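You operate a simulated robot arm through the tools that you are given. There is no shell and no other tool. Be economical: measure what you need, move in short steps, check, and stop when the job is done.

Carry out the task below with a simulated robot arm. There is one attempt and no reset: what you move stays moved.

JOB
Click the thermostat down 4 degrees, store it and shut both heating levers.
Fine: switch the thermostat on first; one click of SET.

Only the result counts: the job must be done as asked and must still hold three seconds after the hand-in. Knocking over, shifting, dropping, spilling or breaking anything else fails it.

ROBOT AND FRAMES
A 6-joint arm with a two-finger parallel gripper, fixed in place. Base frame: the origin is at the foot of the arm, x ahead of it, y to its left, z up; the work surface is at about z = 860. Units: mm, degrees, N and s.
With the tool pointing down near the work surface it reaches from about 420 to 860 mm from the base axis. Its first joint turns from -115.0 to 115.0 degrees. Payload 4.2 kg.
The TCP is the grasp point between the finger pads, 23 mm short of the fingertips. In the tool frame z runs along the fingers and y along their closing line. Largest opening 94 mm; finger width 38, thickness 10; the body of the gripper, 54 by 96 mm, starts 39 mm behind the TCP.
Orientation is that of the tool frame in the base frame, as a unit quaternion [x, y, z, w]. With the fingers straight down and closing along the base's y, the tool's x points along the base's -x, its y along +y and its z along -z.

CONTROLS
- The arm moves only by the tool arm_command. Its argument "commands" is a list of rows, each an object (a shift or turn left out is 0, a gripper value left out holds the last) with "rot": the turn, a rotation vector about the tool's x, y, z in degrees, a list of three; "translation": the shift along the tool's x, y, z in m, a list of three; "claw": the finger opening in m, from 0 to 0.094. In form: [{"rot": [wx, wy, wz], "translation": [dx, dy, dz], "claw": claw}, ...]. A call has 1 to 12 rows; each row is the pose to reach, as a shift and turn from the pose commanded when the call began, along the tool's axes at that moment. Rows are played at 5 a second. More than 50 mm and 8.6 degrees between two rows, or a gripper value outside its range, and nothing of the call is played. Where a pose cannot be reached the arm comes as near as it can. A force on the tool above 40 N (or 10 N above the force at the start of the call, whichever is more), or a blocked arm, ends the call early, and 0.2 s more pass. The fingers move at their own pace (about 108 mm/s each) and stop on an object; they squeeze with about 29 N. The grip force told is the motor's: it shows also when the fingers shut on nothing. Time passes only in rows, and 0.2 s behind the last, so rows that repeat a pose let the fingers close. It gives the time, the measured TCP pose, the force on the tool (base axes), the opening and the grip force at its end, in the units of the frame above (readings bear some noise).
- Cameras (640 x 400 px; columns grow to the right, rows downward): "scene" is fixed at [217.5, 648.6, 1666.3]; the picture's right is [-0.71, -0.70, 0.00], its down [-0.45, 0.45, -0.77] and it looks along [0.54, -0.55, -0.64] (base axes); focal length 367 px, centre (320, 200). "wrist" rides on the gripper at [-39, 0, -44] in the tool frame; the picture's right is [0.00, -1.00, 0.00], its down [0.97, 0.00, -0.24] and it looks along [0.24, 0.00, 0.97] (tool axes); focal length 218 px, centre (320, 200). There is no depth. A picture from a camera that has moved, and an enlarged one, comes with that camera's place and axes in the base frame and with its lens.
- get_image(camera): a new picture of that camera. It takes no simulated time.
- raise_lower(by): slides the trunk up (or, below 0, down) by that many mm; the arm rides with it, the base frame stays. It gives what a move gives, with no picture.
- close_up(camera, box): a new picture of the part [left, top, right, bottom] of that camera's present view, enlarged. It takes no simulated time.
- job_done(): hands the job in; it is judged then, once.

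Work in short steps. Places have to be worked out from the pictures, the camera data and where the tool is seen: move nearer, look again, correct. Check each grasp and each placing, and mend what went wrong. You have 120 turns and 64 pictures in all, those below and enlarged ones among them. Open the gripper and draw the arm clear of the work before you hand the job in, unless the task says otherwise; then end with one line.

The tools are called after ">>>" as a command line: name --argument value ..., lists and objects as JSON in quotes. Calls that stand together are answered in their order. arm_command: Moves the arm, as the interface text tells. Its arguments: {"type":"object","properties":{"commands":{"type":"array"}},"required":["commands"]} The other tools are called the same way: raise_lower (by) slides the trunk up or down; get_image (camera) takes a picture; close_up (camera, box) takes an enlarged picture of a part of a camera's view; job_done () hands the job in.

At the start:

```text
t: 0.0
ee_pos: [602.8, -12.0, 1195.1]
orientation: [-0.001, 1.0, 0.0, 0.0]
ft_force: [0.3, 0.0, 0.1]
width: 93.9
gripper_force: 0.0
trunk travel left (down, up): [-850.0, 140.0]
```

scene: 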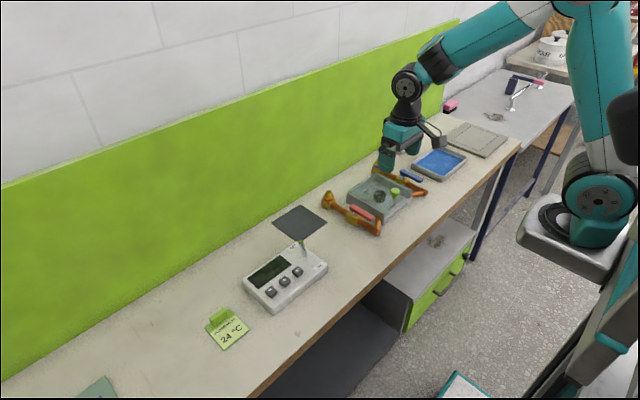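
wrist: 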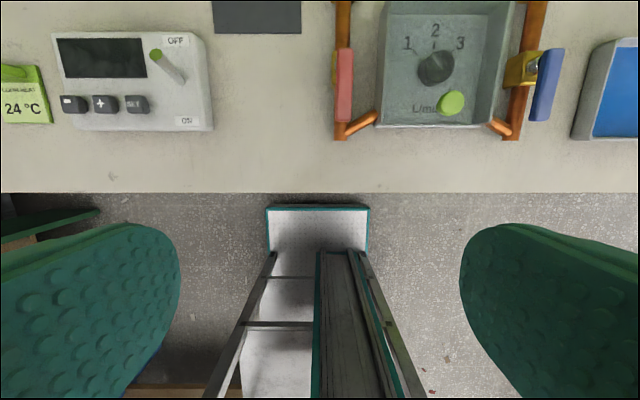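

I see the thermostat at left with a toggle (OFF/ON), three buttons, and a pipe assembly with red and blue levers. I take enlarged views to see details.

>>> close_up --camera "wrist" --box '[0, 0, 240, 150]'

>>> close_up --camera "wrist" --box '[310, 0, 640, 160]'

>>> close_up --camera "scene" --box '[310, 140, 470, 240]'

>>> close_up --camera "scene" --box '[190, 220, 350, 350]'

```text
2.67 times, centred on (120, 75) of wrist
camera zoom: at [642.7, -13.2, 1239.3], right [0.0, -1.0, 0.0], down [-0.97, 0.0, 0.24], along [-0.24, 0.0, -0.97], focal length 582 px, centre (853, 533)
```

zoom: 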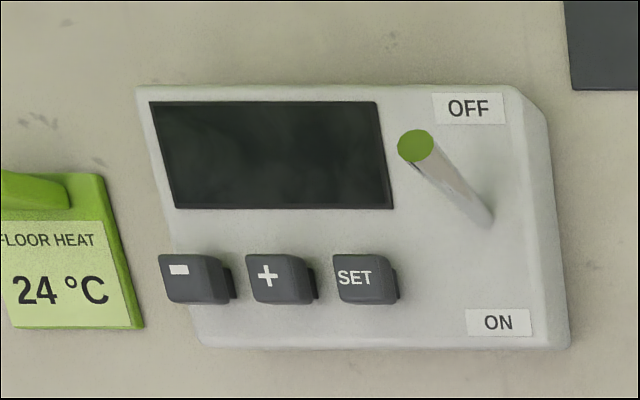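

```text
1.94 times, centred on (475, 80) of wrist
camera zoom: at [642.7, -13.2, 1239.3], right [0.0, -1.0, 0.0], down [-0.97, 0.0, 0.24], along [-0.24, 0.0, -0.97], focal length 423 px, centre (19, 433)
```

zoom: 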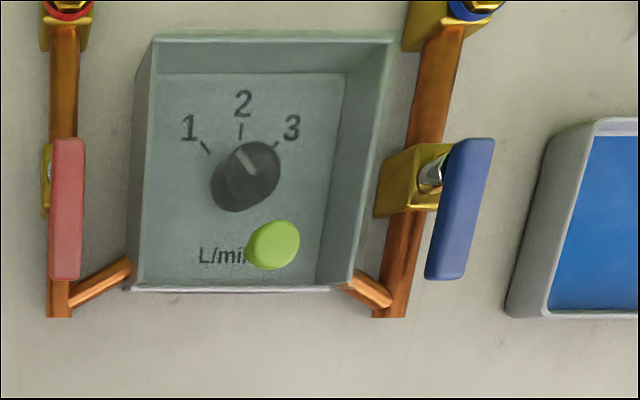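

```text
4.00 times, centred on (390, 190) of scene
camera zoom: at [217.5, 648.6, 1666.3], right [-0.71, -0.7, 0.0], down [-0.45, 0.45, -0.77], along [0.54, -0.55, -0.64], focal length 1468 px, centre (40, 240)
```

zoom: 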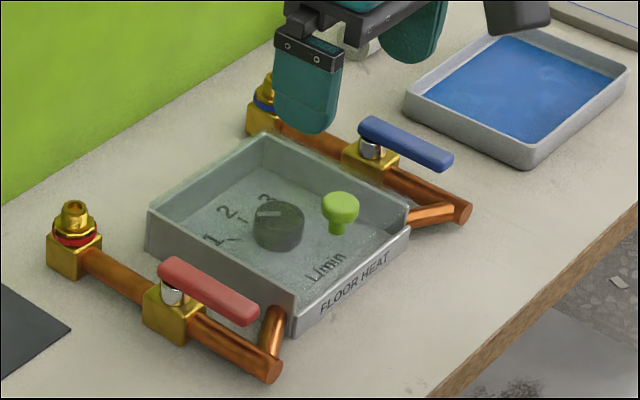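

```text
3.08 times, centred on (270, 285) of scene
camera zoom: at [217.5, 648.6, 1666.3], right [-0.71, -0.7, 0.0], down [-0.45, 0.45, -0.77], along [0.54, -0.55, -0.64], focal length 1129 px, centre (474, -62)
```

zoom: 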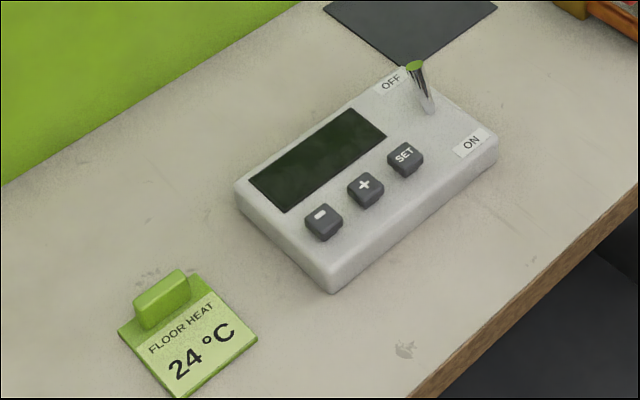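

Estimates: minus (707,360), plus (~705,311), SET (702,259), toggle base (733,191), tip ~(752,191,933). I close the fingers and move above, behind the toggle, staying high.

>>> arm_command --commands '[{"translation": [-0.025, 0.025, 0.02], "claw": 0}, {"translation": [-0.05, 0.05, 0.04]}, {"translation": [-0.075, 0.075, 0.06]}, {"translation": [-0.1, 0.1, 0.08]}, {"translation": [-0.125, 0.125, 0.1]}, {"translation": [-0.15, 0.15, 0.12]}, {"translation": [-0.175, 0.177, 0.14]}, {"translation": [-0.197, 0.203, 0.16]}, {"translation": [-0.197, 0.203, 0.16]}]'

>>> get_image --camera "wrist"

>>> get_image --camera "scene"

```text
t: 2.0
ee_pos: [799.6, 191.0, 1032.9]
orientation: [0.001, 1.0, 0.0, -0.001]
ft_force: [0.2, 0.2, -0.1]
width: 0.2
gripper_force: 29.2
trunk travel left (down, up): [-850.0, 140.0]
```

```text
57 pictures are left
camera wrist: at [839.0, 190.2, 1078.4], right [0.0, -1.0, 0.0], down [-0.97, 0.0, 0.24], along [-0.24, 0.0, -0.97], focal length 218 px, centre (320, 200)
```

wrist: 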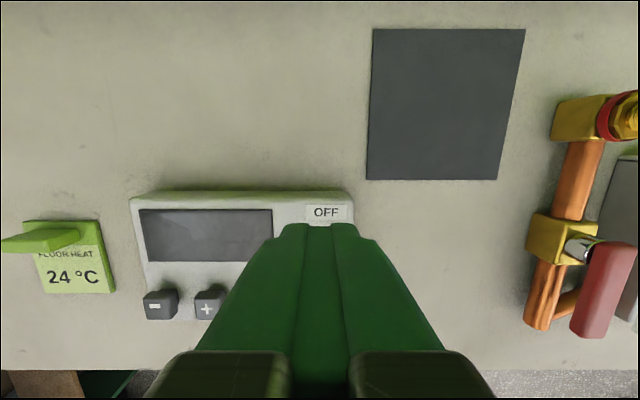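

```text
56 pictures are left
```

scene: 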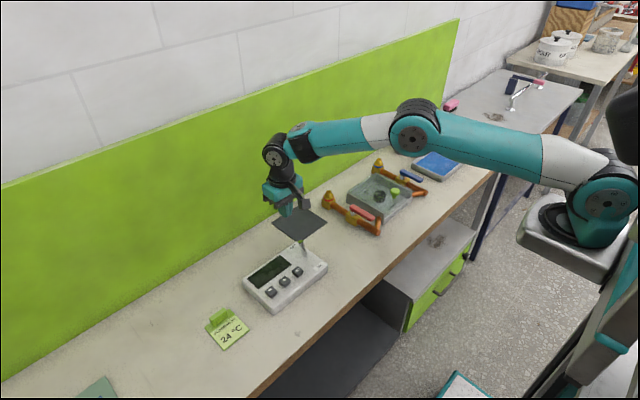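

Triangulating again: device top ≈ z 900, button tops ≈ z 914, minus (702,332), SET (698,241), toggle tip ≈ (746,186,940). I lower behind the toggle so the fingertips sit at z≈922.

>>> arm_command --commands '[{"translation": [0, -0.003, 0.03]}, {"translation": [0, -0.006, 0.06]}, {"translation": [0, -0.006, 0.088]}, {"translation": [0, -0.006, 0.088]}]'

>>> close_up --camera "scene" --box '[220, 180, 380, 320]'

```text
t: 3.0
ee_pos: [800.2, 185.0, 946.4]
orientation: [0.0, 1.0, 0.0, 0.0]
ft_force: [0.3, 0.6, 0.0]
width: 0.2
gripper_force: 29.3
trunk travel left (down, up): [-850.0, 140.0]
```

```text
2.86 times, centred on (300, 250) of scene
camera zoom: at [217.5, 648.6, 1666.3], right [-0.71, -0.7, 0.0], down [-0.45, 0.45, -0.77], along [0.54, -0.55, -0.64], focal length 1049 px, centre (377, 57)
```

zoom: 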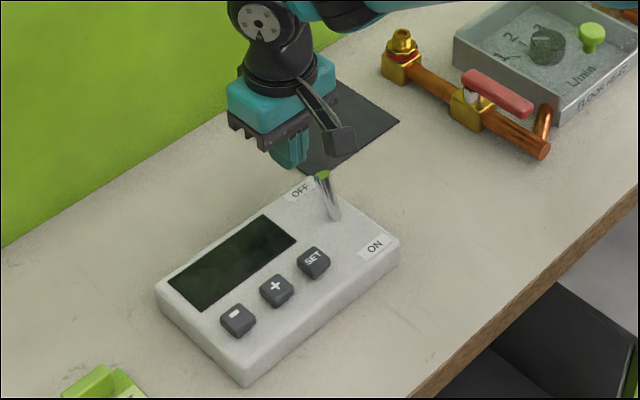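

Fingers are behind the toggle. I push toward −x (ON) in steps.

>>> arm_command --commands '[{"translation": [0.015, 0, 0]}, {"translation": [0.025, 0, 0]}, {"translation": [0.035, 0, 0]}, {"translation": [0.045, 0, 0]}, {"translation": [0.055, 0, 0]}, {"translation": [0.062, 0, 0]}]'

>>> close_up --camera "scene" --box '[220, 180, 380, 320]'

```text
t: 4.4
ee_pos: [744.7, 184.1, 948.9]
orientation: [0.002, 1.0, 0.002, 0.007]
ft_force: [38.6, 1.9, 4.8]
width: 0.0
gripper_force: 29.0
trunk travel left (down, up): [-850.0, 140.0]
```

```text
2.86 times, centred on (300, 250) of scene
camera zoom: at [217.5, 648.6, 1666.3], right [-0.71, -0.7, 0.0], down [-0.45, 0.45, -0.77], along [0.54, -0.55, -0.64], focal length 1049 px, centre (377, 57)
```

zoom: 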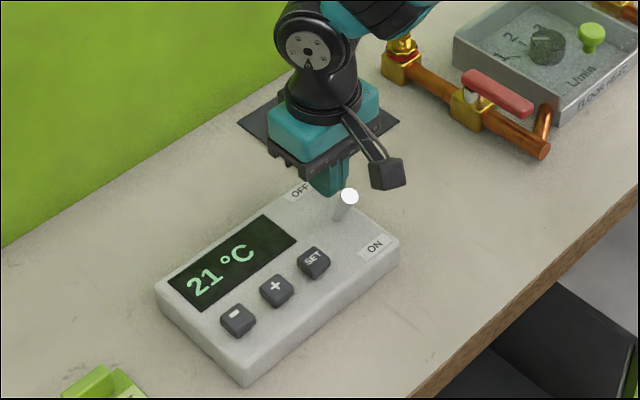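

The display reads 21 °C, so the toggle is on; the target is 17 °C. I back off and rise, then move towards a place above the minus button.

>>> arm_command --commands '[{"translation": [-0.03, 0, 0]}, {"translation": [-0.03, 0, -0.035]}, {"translation": [-0.02, 0.045, -0.045]}, {"translation": [0.0, 0.09, -0.045]}, {"translation": [0.03, 0.12, -0.045]}, {"translation": [0.039, 0.147, -0.03]}, {"translation": [0.039, 0.147, -0.03]}]'

>>> get_image --camera "wrist"

>>> close_up --camera "scene" --box '[200, 180, 360, 320]'

```text
t: 6.0
ee_pos: [697.3, 331.9, 976.3]
orientation: [0.0, 1.0, 0.001, 0.001]
ft_force: [1.5, -0.5, -0.2]
width: 0.0
gripper_force: 29.3
trunk travel left (down, up): [-850.0, 140.0]
```

```text
53 pictures are left
camera wrist: at [737.8, 331.5, 1022.1], right [0.0, -1.0, 0.0], down [-0.97, 0.0, 0.24], along [-0.24, 0.0, -0.97], focal length 218 px, centre (320, 200)
```

wrist: 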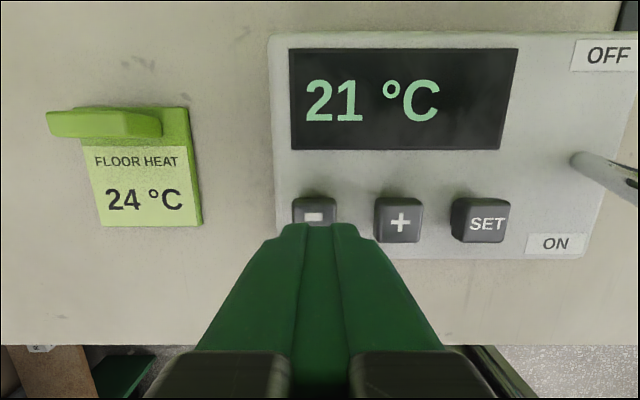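

```text
2.86 times, centred on (280, 250) of scene
camera zoom: at [217.5, 648.6, 1666.3], right [-0.71, -0.7, 0.0], down [-0.45, 0.45, -0.77], along [0.54, -0.55, -0.64], focal length 1049 px, centre (434, 57)
```

zoom: 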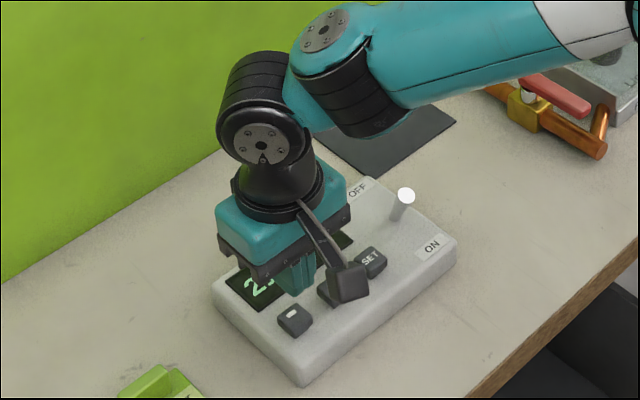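

Minus is at about (703,334), nearly under the fingertips. I shift by 4 mm and lower to just above the button.

>>> arm_command --commands '[{"translation": [-0.004, 0.002, 0.02]}, {"translation": [-0.004, 0.002, 0.034]}, {"translation": [-0.004, 0.002, 0.036]}, {"translation": [-0.004, 0.002, 0.038]}, {"translation": [-0.004, 0.002, 0.04]}]'

>>> get_image --camera "wrist"

```text
t: 7.2
ee_pos: [703.4, 333.8, 936.3]
orientation: [0.0, 1.0, 0.0, -0.001]
ft_force: [0.1, -0.4, 0.6]
width: 0.0
gripper_force: 29.3
trunk travel left (down, up): [-850.0, 140.0]
```

```text
51 pictures are left
camera wrist: at [742.4, 332.9, 981.4], right [0.0, -1.0, 0.0], down [-0.97, 0.0, 0.24], along [-0.24, 0.0, -0.97], focal length 218 px, centre (320, 200)
```

wrist: 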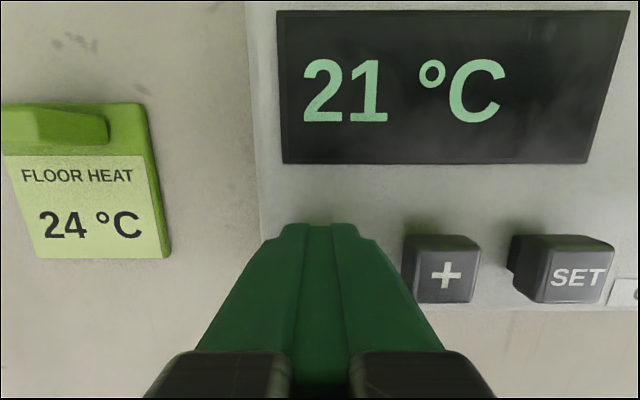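

No contact yet at z 936. I press down in 2 mm steps with a shift of −4 mm in x, then retract.

>>> arm_command --commands '[{"translation": [0.004, 0, 0.002]}, {"translation": [0.004, 0, 0.004]}, {"translation": [0.004, 0, 0.006]}, {"translation": [0.004, 0, 0.008]}]'

>>> get_image --camera "wrist"

```text
t: 8.2
ee_pos: [700.0, 333.6, 930.4]
orientation: [-0.001, 1.0, 0.0, 0.0]
ft_force: [-0.2, -1.5, 10.3]
width: 0.2
gripper_force: 28.9
trunk travel left (down, up): [-850.0, 140.0]
```

```text
50 pictures are left
camera wrist: at [738.4, 332.8, 974.8], right [0.0, -1.0, 0.0], down [-0.97, 0.0, 0.24], along [-0.24, 0.0, -0.97], focal length 218 px, centre (320, 200)
```

wrist: 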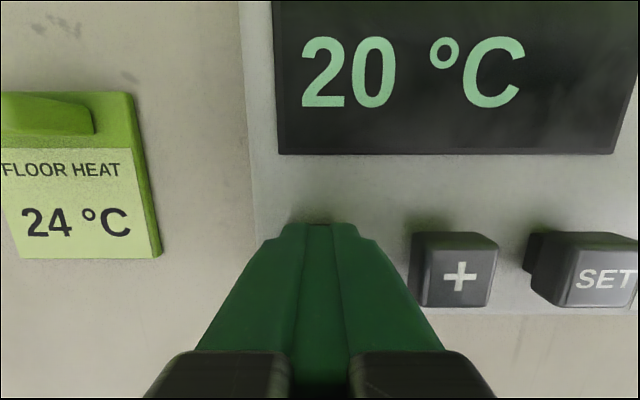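

The display went to 20. I release fully (10 mm up), press once more to the same depth, and release.

>>> arm_command --commands '[{"translation": [0, 0, -0.005]}, {"translation": [0, 0, -0.01]}, {"translation": [0, 0, -0.01]}, {"translation": [0, 0, -0.004]}, {"translation": [0, 0, 0]}, {"translation": [0, 0, 0]}, {"translation": [0, 0, -0.005]}, {"translation": [0, 0, -0.01]}]'

>>> get_image --camera "wrist"

```text
t: 10.0
ee_pos: [698.5, 332.9, 937.2]
orientation: [0.0, 1.0, 0.0, 0.0]
ft_force: [0.5, -0.1, -0.5]
width: 0.1
gripper_force: 28.7
trunk travel left (down, up): [-850.0, 140.0]
```

```text
49 pictures are left
camera wrist: at [738.6, 332.9, 982.5], right [0.0, -1.0, 0.0], down [-0.97, 0.0, 0.24], along [-0.24, 0.0, -0.97], focal length 218 px, centre (320, 200)
```

wrist: 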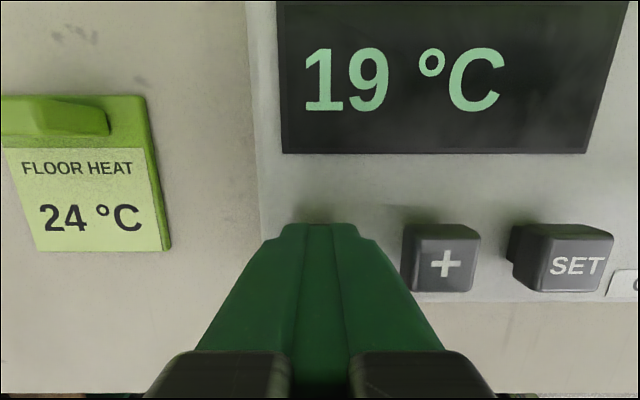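

Now 19. Now one more press and release.

>>> arm_command --commands '[{"translation": [0, 0, 0.005]}, {"translation": [0, 0, 0.01]}, {"translation": [0, 0, 0.01]}, {"translation": [0, 0, 0.005]}, {"translation": [0, 0, 0]}, {"translation": [0, 0, 0]}]'

>>> get_image --camera "wrist"

```text
t: 11.4
ee_pos: [698.3, 333.6, 938.1]
orientation: [0.0, 1.0, 0.0, 0.0]
ft_force: [-0.1, 0.4, 0.8]
width: 0.1
gripper_force: 28.6
trunk travel left (down, up): [-850.0, 140.0]
```

```text
48 pictures are left
camera wrist: at [738.0, 333.0, 982.3], right [0.0, -1.0, 0.0], down [-0.97, 0.0, 0.24], along [-0.24, 0.0, -0.97], focal length 218 px, centre (320, 200)
```

wrist: 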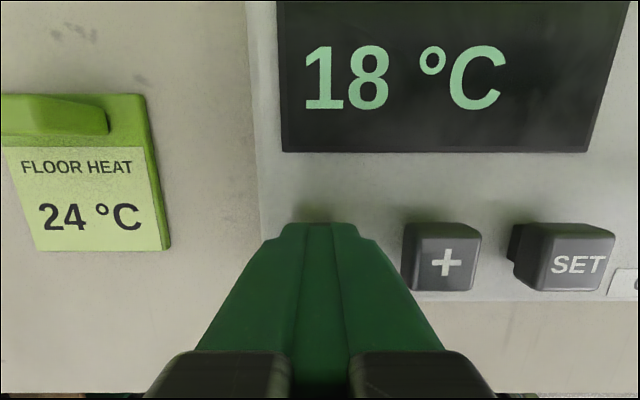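

Display at 18. Fourth press, then rise and move above SET (≈ y 243).

>>> arm_command --commands '[{"translation": [0, 0, 0.005]}, {"translation": [0, 0, 0.01]}, {"translation": [0, 0, 0.01]}, {"translation": [0, 0, 0.005]}, {"translation": [0, 0, -0.01]}, {"translation": [0, 0, -0.03]}, {"translation": [0, -0.045, -0.03]}, {"translation": [0, -0.09, -0.03]}, {"translation": [0, -0.09, -0.03]}]'

>>> get_image --camera "wrist"

```text
t: 13.4
ee_pos: [698.3, 244.3, 967.6]
orientation: [-0.001, 1.0, -0.001, 0.0]
ft_force: [-0.6, -0.1, -0.5]
width: 0.3
gripper_force: 28.4
trunk travel left (down, up): [-850.0, 140.0]
```

```text
47 pictures are left
camera wrist: at [737.9, 243.6, 1013.5], right [0.0, -1.0, 0.0], down [-0.97, 0.0, 0.24], along [-0.24, 0.0, -0.97], focal length 218 px, centre (320, 200)
```

wrist: 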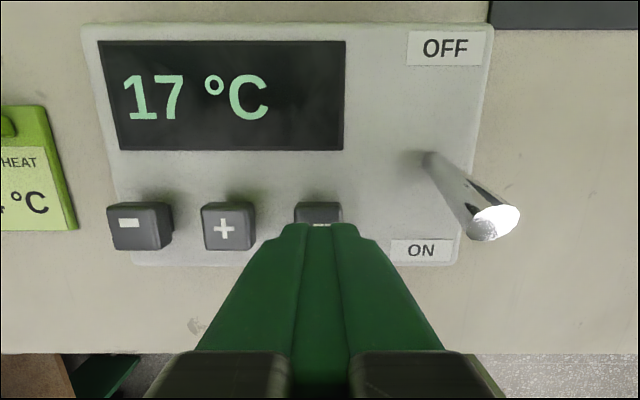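

17 °C shown; SET lies right under the fingers. One press of SET, then rise.

>>> arm_command --commands '[{"translation": [0, 0, 0.02]}, {"translation": [0, 0, 0.033]}, {"translation": [0, 0, 0.037]}, {"translation": [0, 0, 0.04]}, {"translation": [0, 0, 0.04]}, {"translation": [0, 0, 0.03]}, {"translation": [0, 0, 0.01]}, {"translation": [0, 0, -0.03]}, {"translation": [0, 0, -0.05]}]'

>>> get_image --camera "wrist"

```text
t: 15.4
ee_pos: [699.4, 242.3, 1016.7]
orientation: [0.001, 1.0, 0.0, -0.001]
ft_force: [0.1, 0.0, -0.1]
width: 0.0
gripper_force: 29.1
trunk travel left (down, up): [-850.0, 140.0]
```

```text
46 pictures are left
camera wrist: at [739.3, 242.6, 1063.1], right [0.0, -1.0, 0.0], down [-0.97, 0.0, 0.24], along [-0.24, 0.0, -0.97], focal length 218 px, centre (320, 200)
```

wrist: 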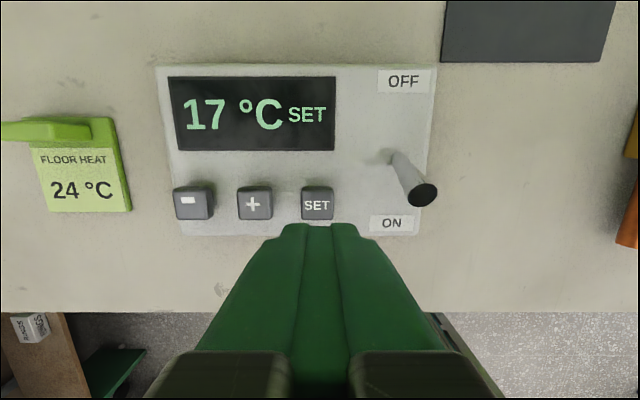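

SET is shown: stored. Next I move to the valves, starting above the red lever area for a look.

>>> arm_command --commands '[{"translation": [0.02, -0.045, -0.01]}, {"translation": [0.03, -0.09, -0.03]}, {"translation": [0.03, -0.135, -0.03]}, {"translation": [0.03, -0.18, -0.03]}, {"translation": [0.03, -0.225, -0.03]}, {"translation": [0.03, -0.25, -0.03]}, {"translation": [0.03, -0.25, -0.03]}]'

>>> get_image --camera "wrist"

>>> close_up --camera "scene" --box '[310, 140, 470, 240]'

```text
refused: row 1 steps farther than a row can; nothing moved
```

```text
45 pictures are left
camera wrist: at [739.3, 242.6, 1063.1], right [0.0, -1.0, 0.0], down [-0.97, 0.0, 0.24], along [-0.24, 0.0, -0.97], focal length 218 px, centre (320, 200)
```

wrist: 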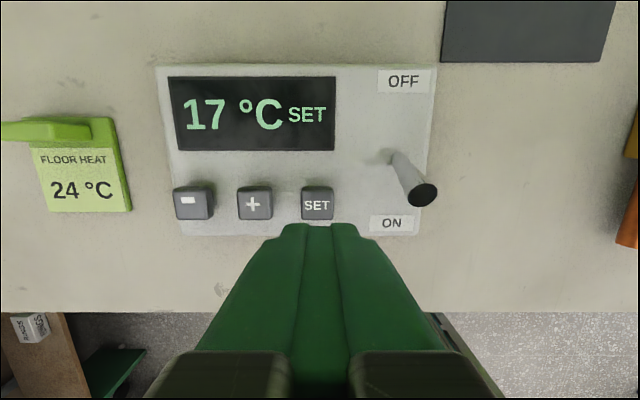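

```text
4.00 times, centred on (390, 190) of scene
camera zoom: at [217.5, 648.6, 1666.3], right [-0.71, -0.7, 0.0], down [-0.45, 0.45, -0.77], along [0.54, -0.55, -0.64], focal length 1468 px, centre (40, 240)
```

zoom: 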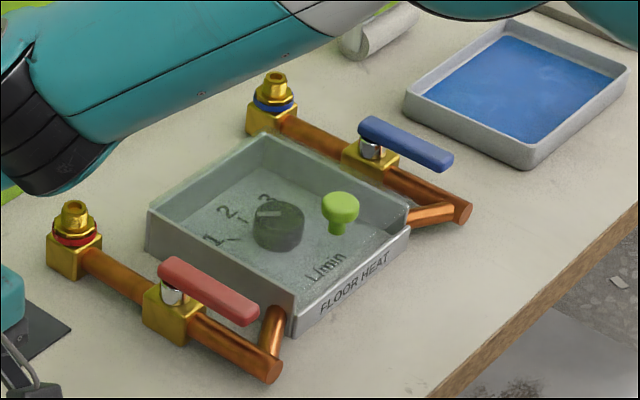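

A step was slightly too long. I repeat it with shorter rows.

>>> arm_command --commands '[{"translation": [0.01, -0.04, -0.01]}, {"translation": [0.02, -0.08, -0.03]}, {"translation": [0.03, -0.12, -0.03]}, {"translation": [0.03, -0.16, -0.03]}, {"translation": [0.03, -0.205, -0.03]}, {"translation": [0.03, -0.25, -0.03]}, {"translation": [0.03, -0.25, -0.03]}]'

>>> get_image --camera "wrist"

```text
t: 17.0
ee_pos: [669.7, -6.7, 1048.2]
orientation: [-0.001, 1.0, 0.001, 0.0]
ft_force: [-0.8, 0.0, 0.7]
width: 0.0
gripper_force: 29.7
trunk travel left (down, up): [-850.0, 140.0]
```

```text
43 pictures are left
camera wrist: at [709.1, -8.1, 1093.5], right [0.0, -1.0, 0.0], down [-0.97, 0.0, 0.24], along [-0.24, 0.0, -0.97], focal length 218 px, centre (320, 200)
```

wrist: 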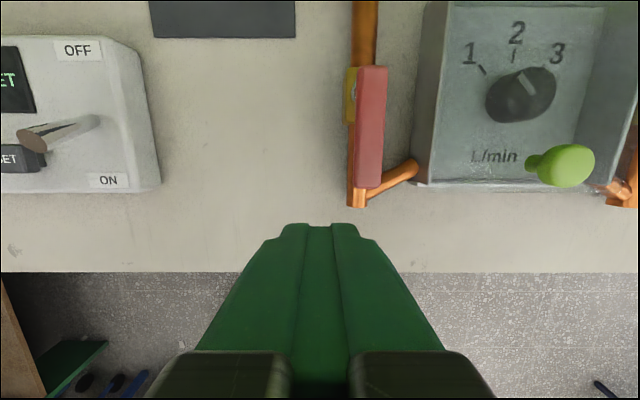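

Red lever triangulates to x 676–764, y −46, top z≈920, pivot near (750,−45), free end toward me. I'll try swinging its free end outward (+y) from the box side, so first I go beside it at (698,−71) and lower.

>>> arm_command --commands '[{"translation": [-0.014, -0.032, 0.02]}, {"translation": [-0.028, -0.064, 0.045]}, {"translation": [-0.028, -0.064, 0.08]}, {"translation": [-0.028, -0.064, 0.1]}, {"translation": [-0.028, -0.064, 0.1]}]'

>>> get_image --camera "wrist"

>>> close_up --camera "scene" --box '[310, 140, 470, 240]'

```text
t: 18.2
ee_pos: [695.5, -70.6, 948.6]
orientation: [0.0, 1.0, -0.001, 0.0]
ft_force: [-0.1, -0.5, -0.2]
width: 0.0
gripper_force: 29.3
trunk travel left (down, up): [-850.0, 140.0]
```

```text
42 pictures are left
camera wrist: at [736.3, -71.7, 994.0], right [0.0, -1.0, 0.0], down [-0.97, 0.0, 0.24], along [-0.24, 0.0, -0.97], focal length 218 px, centre (320, 200)
```

wrist: 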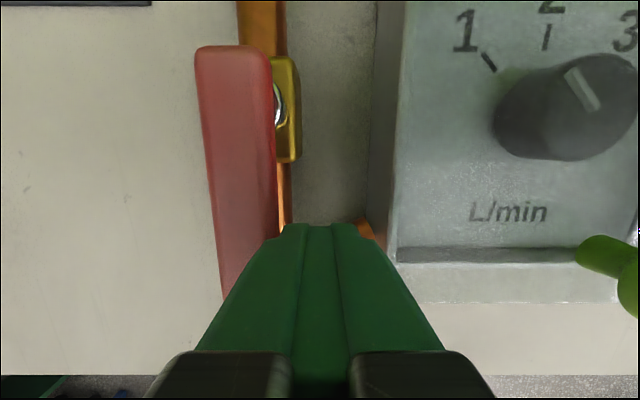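

```text
4.00 times, centred on (390, 190) of scene
camera zoom: at [217.5, 648.6, 1666.3], right [-0.71, -0.7, 0.0], down [-0.45, 0.45, -0.77], along [0.54, -0.55, -0.64], focal length 1468 px, centre (40, 240)
```

zoom: 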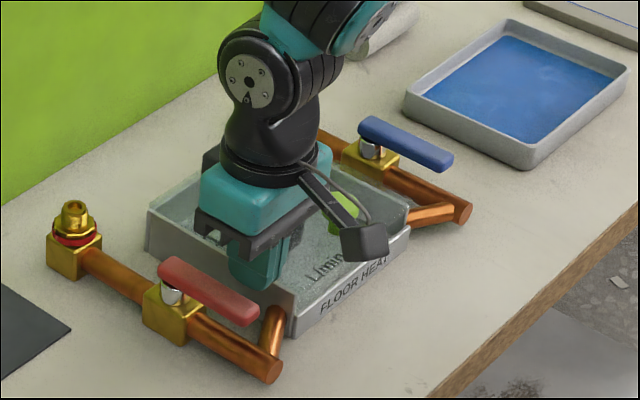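

Fingers sit in the gap between lever and box. I lower to z 928 (tips ≈ 905) and push along the arc about the pivot.

>>> arm_command --commands '[{"translation": [0, 0, 0.01]}, {"translation": [0, 0, 0.021]}, {"translation": [0, 0.007, 0.021]}, {"translation": [0, 0.014, 0.021]}, {"translation": [0.002, 0.021, 0.021]}, {"translation": [0.002, 0.028, 0.021]}]'

>>> close_up --camera "scene" --box '[310, 140, 470, 240]'

```text
t: 19.6
ee_pos: [694.5, -41.7, 928.1]
orientation: [0.0, 1.0, 0.0, 0.001]
ft_force: [-0.1, -0.2, -0.1]
width: 0.1
gripper_force: 28.8
trunk travel left (down, up): [-850.0, 140.0]
```

```text
4.00 times, centred on (390, 190) of scene
camera zoom: at [217.5, 648.6, 1666.3], right [-0.71, -0.7, 0.0], down [-0.45, 0.45, -0.77], along [0.54, -0.55, -0.64], focal length 1468 px, centre (40, 240)
```

zoom: 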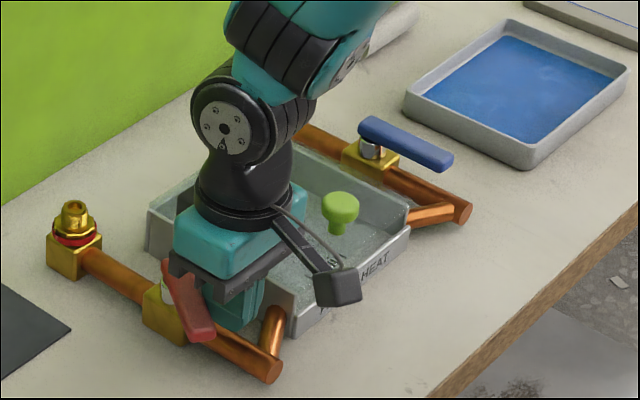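

The lever swings freely outward. I continue along the arc.

>>> arm_command --commands '[{"translation": [0.0, 0.009, 0]}, {"translation": [-0.001, 0.018, 0]}, {"translation": [-0.005, 0.027, 0]}, {"translation": [-0.011, 0.035, 0]}, {"translation": [-0.018, 0.041, 0]}, {"translation": [-0.024, 0.046, 0]}, {"translation": [-0.027, 0.047, 0]}]'

>>> close_up --camera "scene" --box '[310, 140, 470, 240]'

>>> get_image --camera "wrist"

```text
t: 21.2
ee_pos: [719.9, 3.8, 926.9]
orientation: [-0.001, 1.0, 0.0, -0.002]
ft_force: [-9.7, -2.1, 2.8]
width: 0.1
gripper_force: 29.2
trunk travel left (down, up): [-850.0, 140.0]
```

```text
4.00 times, centred on (390, 190) of scene
camera zoom: at [217.5, 648.6, 1666.3], right [-0.71, -0.7, 0.0], down [-0.45, 0.45, -0.77], along [0.54, -0.55, -0.64], focal length 1468 px, centre (40, 240)
```

zoom: 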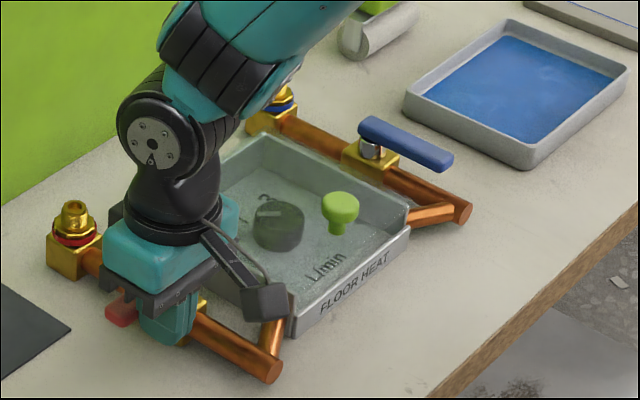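

```text
38 pictures are left
camera wrist: at [760.0, 3.8, 972.1], right [0.0, -1.0, 0.0], down [-0.97, 0.0, 0.24], along [-0.24, 0.0, -0.97], focal length 218 px, centre (320, 200)
```

wrist: 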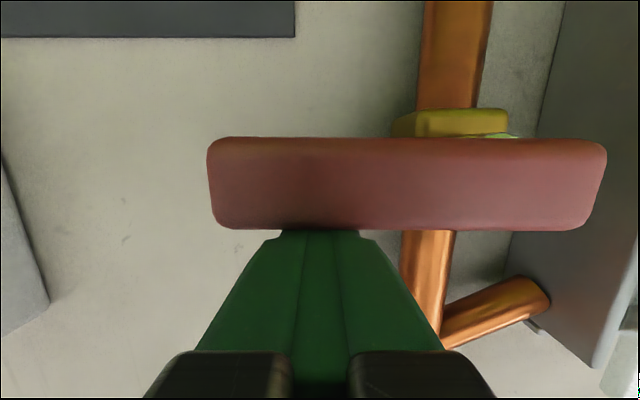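

The red lever is perpendicular with ~10 N contact. I nudge 4 mm more to see whether it's at its stop.

>>> arm_command --commands '[{"translation": [-0.002, 0, 0]}, {"translation": [-0.004, 0, 0]}, {"translation": [-0.004, 0, 0]}]'

>>> get_image --camera "wrist"

```text
t: 22.0
ee_pos: [721.5, 4.4, 926.7]
orientation: [-0.001, 1.0, 0.0, -0.004]
ft_force: [-38.1, -1.1, 11.3]
width: 0.0
gripper_force: 29.7
trunk travel left (down, up): [-850.0, 140.0]
```

```text
37 pictures are left
camera wrist: at [761.0, 3.9, 972.0], right [0.0, -1.0, 0.0], down [-0.97, 0.0, 0.25], along [-0.25, 0.0, -0.97], focal length 218 px, centre (320, 200)
```

wrist: 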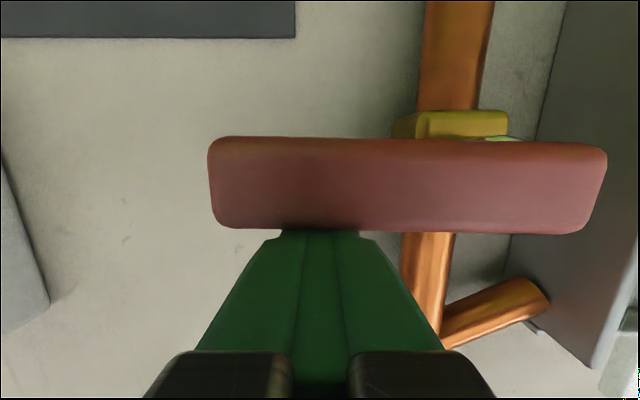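

Force rose to 38 N without motion, so red is at its closed stop. I back off, rise, and travel toward the blue lever (estimated x 680–763, y −317).

>>> arm_command --commands '[{"translation": [0.02, 0, 0]}, {"translation": [0.03, 0, -0.03]}, {"translation": [0.03, 0, -0.07]}, {"translation": [0.03, -0.045, -0.08]}, {"translation": [0.03, -0.09, -0.08]}, {"translation": [0.03, -0.135, -0.08]}, {"translation": [0.03, -0.18, -0.08]}, {"translation": [0.03, -0.225, -0.08]}, {"translation": [0.03, -0.26, -0.08]}, {"translation": [0.03, -0.296, -0.08]}, {"translation": [0.03, -0.296, -0.08]}]'

>>> get_image --camera "wrist"

>>> get_image --camera "scene"

```text
t: 24.4
ee_pos: [695.1, -292.4, 1007.2]
orientation: [0.0, 1.0, 0.0, 0.0]
ft_force: [-0.8, 0.1, 0.1]
width: 0.0
gripper_force: 28.6
trunk travel left (down, up): [-850.0, 140.0]
```

```text
36 pictures are left
camera wrist: at [735.2, -293.2, 1052.2], right [0.0, -1.0, 0.0], down [-0.97, 0.0, 0.24], along [-0.24, 0.0, -0.97], focal length 218 px, centre (320, 200)
```

wrist: 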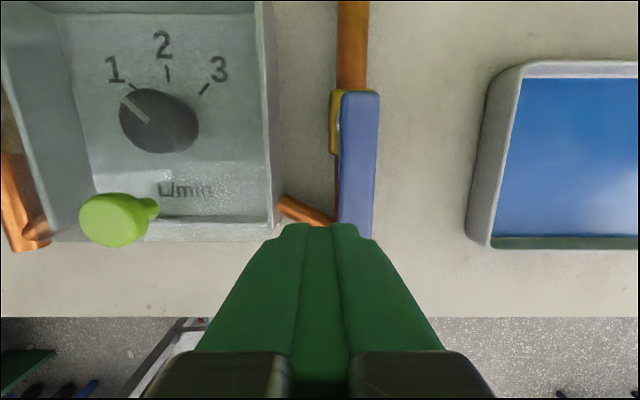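

```text
35 pictures are left
```

scene: 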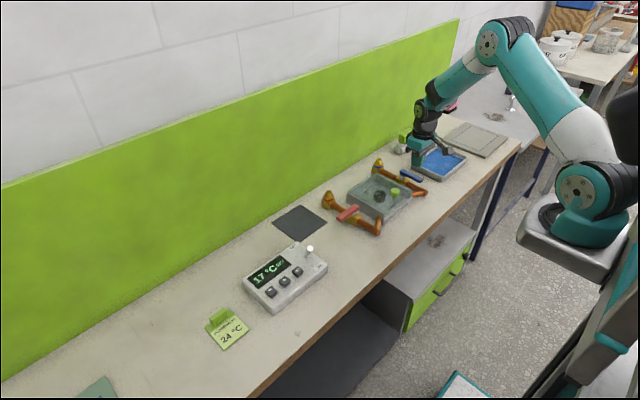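

Red is across its pipe, the thermostat shows 17 SET. Blue lever's near edge is at y≈−306, and I'll lower at y −289, in the gap next to the box.

>>> arm_command --commands '[{"translation": [0, 0.003, 0.03]}, {"translation": [0, 0.003, 0.055]}, {"translation": [0, 0.003, 0.07]}, {"translation": [0, 0.003, 0.079]}, {"translation": [0, 0.003, 0.079]}]'

>>> get_image --camera "wrist"

```text
t: 25.6
ee_pos: [696.0, -288.4, 929.1]
orientation: [0.0, 1.0, -0.001, -0.001]
ft_force: [0.0, 0.3, -0.3]
width: 0.0
gripper_force: 28.4
trunk travel left (down, up): [-850.0, 140.0]
```

```text
34 pictures are left
camera wrist: at [736.1, -288.9, 972.9], right [0.0, -1.0, 0.0], down [-0.97, 0.0, 0.24], along [-0.24, 0.0, -0.97], focal length 218 px, centre (320, 200)
```

wrist: 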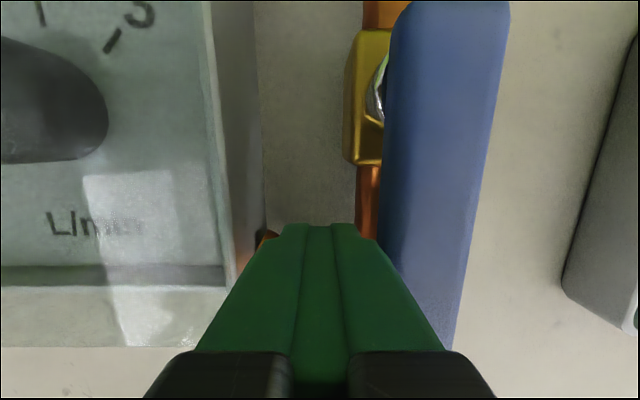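

In place. I push the free end outward (−y).

>>> arm_command --commands '[{"translation": [0, -0.008, 0]}, {"translation": [0, -0.015, 0]}, {"translation": [0, -0.022, 0]}, {"translation": [0.001, -0.03, 0]}]'

>>> get_image --camera "wrist"

```text
t: 26.6
ee_pos: [694.8, -318.2, 928.4]
orientation: [0.0, 1.0, 0.0, 0.0]
ft_force: [0.3, -0.6, 0.3]
width: 0.0
gripper_force: 29.2
trunk travel left (down, up): [-850.0, 140.0]
```

```text
33 pictures are left
camera wrist: at [734.7, -319.5, 973.1], right [0.0, -1.0, 0.0], down [-0.97, 0.0, 0.24], along [-0.24, 0.0, -0.97], focal length 218 px, centre (320, 200)
```

wrist: 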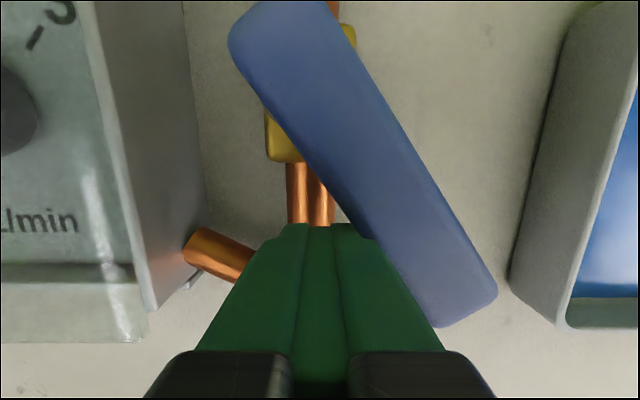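

It turns freely that way. I continue the arc.

>>> arm_command --commands '[{"translation": [0.0, -0.009, 0]}, {"translation": [-0.001, -0.018, 0]}, {"translation": [-0.004, -0.027, 0]}, {"translation": [-0.009, -0.036, 0]}, {"translation": [-0.016, -0.043, 0]}, {"translation": [-0.022, -0.048, 0]}, {"translation": [-0.027, -0.05, 0]}]'

>>> get_image --camera "wrist"

```text
t: 28.2
ee_pos: [721.4, -367.6, 928.5]
orientation: [0.0, 1.0, 0.001, -0.002]
ft_force: [-12.0, 2.2, 2.5]
width: 0.0
gripper_force: 28.5
trunk travel left (down, up): [-850.0, 140.0]
```

```text
32 pictures are left
camera wrist: at [760.3, -369.6, 973.0], right [0.0, -1.0, 0.0], down [-0.97, 0.0, 0.24], along [-0.24, 0.0, -0.97], focal length 218 px, centre (320, 200)
```

wrist: 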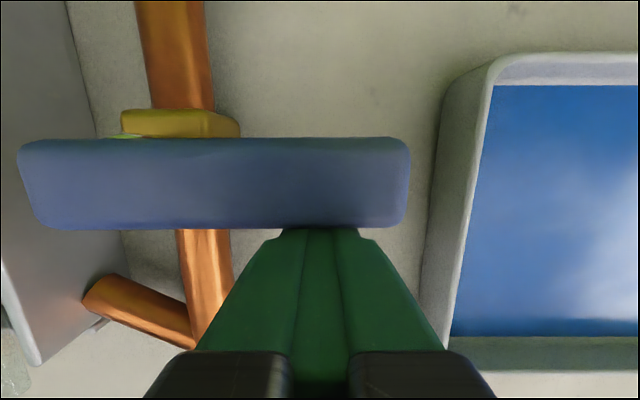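

Perpendicular and in contact. A small nudge to make sure of the stop, then back off and rise.

>>> arm_command --commands '[{"translation": [-0.002, 0, 0]}, {"translation": [-0.0035, 0, 0]}]'

>>> arm_command --commands '[{"translation": [0.02, 0, 0]}, {"translation": [0.04, 0, -0.03]}, {"translation": [0.045, 0.01, -0.07]}, {"translation": [0.06, 0.04, -0.1]}, {"translation": [0.08, 0.07, -0.13]}, {"translation": [0.1, 0.1, -0.16]}, {"translation": [0.12, 0.13, -0.19], "claw": 0.05}, {"translation": [0.12, 0.16, -0.22], "claw": 0.09}, {"translation": [0.12, 0.16, -0.22]}, {"translation": [0.12, 0.16, -0.22]}]'

>>> get_image --camera "wrist"

>>> get_image --camera "scene"

>>> close_up --camera "scene" --box '[200, 140, 470, 330]'

```text
t: 28.8
ee_pos: [720.6, -369.3, 927.6]
orientation: [0.002, 1.0, 0.002, -0.003]
ft_force: [-36.8, 3.3, 6.6]
width: 0.0
gripper_force: 28.9
trunk travel left (down, up): [-850.0, 140.0]
```

```text
t: 31.0
ee_pos: [605.6, -207.4, 1147.4]
orientation: [0.0, 1.0, -0.001, 0.0]
ft_force: [-0.6, -0.2, 1.5]
width: 89.9
gripper_force: 0.1
trunk travel left (down, up): [-850.0, 140.0]
```

```text
31 pictures are left
camera wrist: at [645.4, -208.1, 1194.0], right [0.0, -1.0, 0.0], down [-0.97, 0.0, 0.24], along [-0.24, 0.0, -0.97], focal length 218 px, centre (320, 200)
```

wrist: 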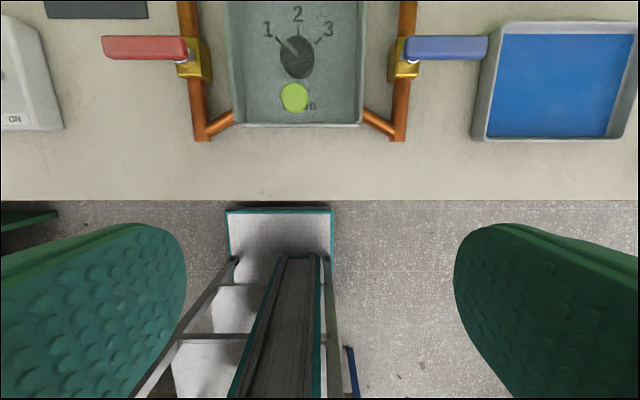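

```text
30 pictures are left
```

scene: 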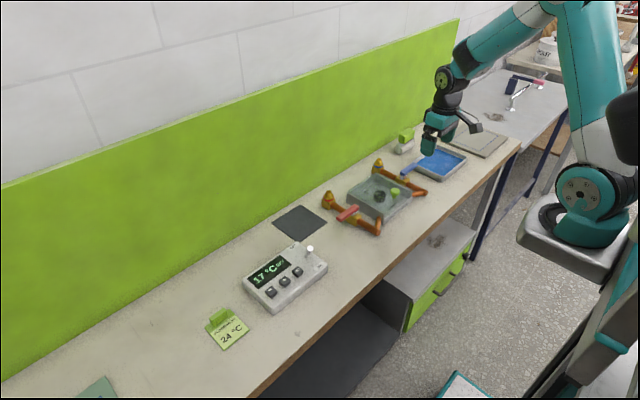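

```text
2.11 times, centred on (335, 235) of scene
camera zoom: at [217.5, 648.6, 1666.3], right [-0.71, -0.7, 0.0], down [-0.45, 0.45, -0.77], along [0.54, -0.55, -0.64], focal length 773 px, centre (288, 126)
```

zoom: 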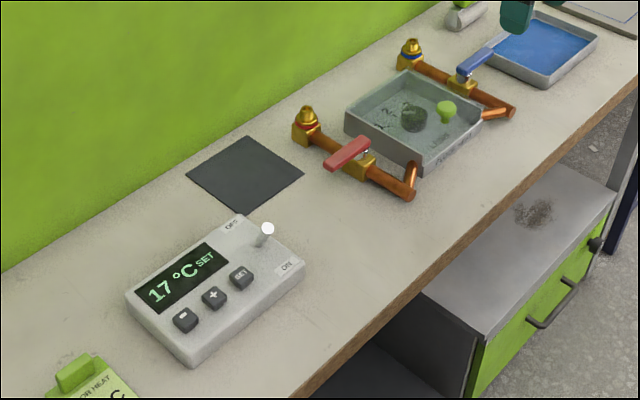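

The display shows 17 °C SET, both levers are square across their pipes, nothing else has moved, and the arm is clear with the gripper open. I hand it in.

>>> job_done

```text
The job is handed in.
```

The thermostat is on, turned down from 21 to 17 °C and stored with one SET press, and both heating levers are shut against their stops.
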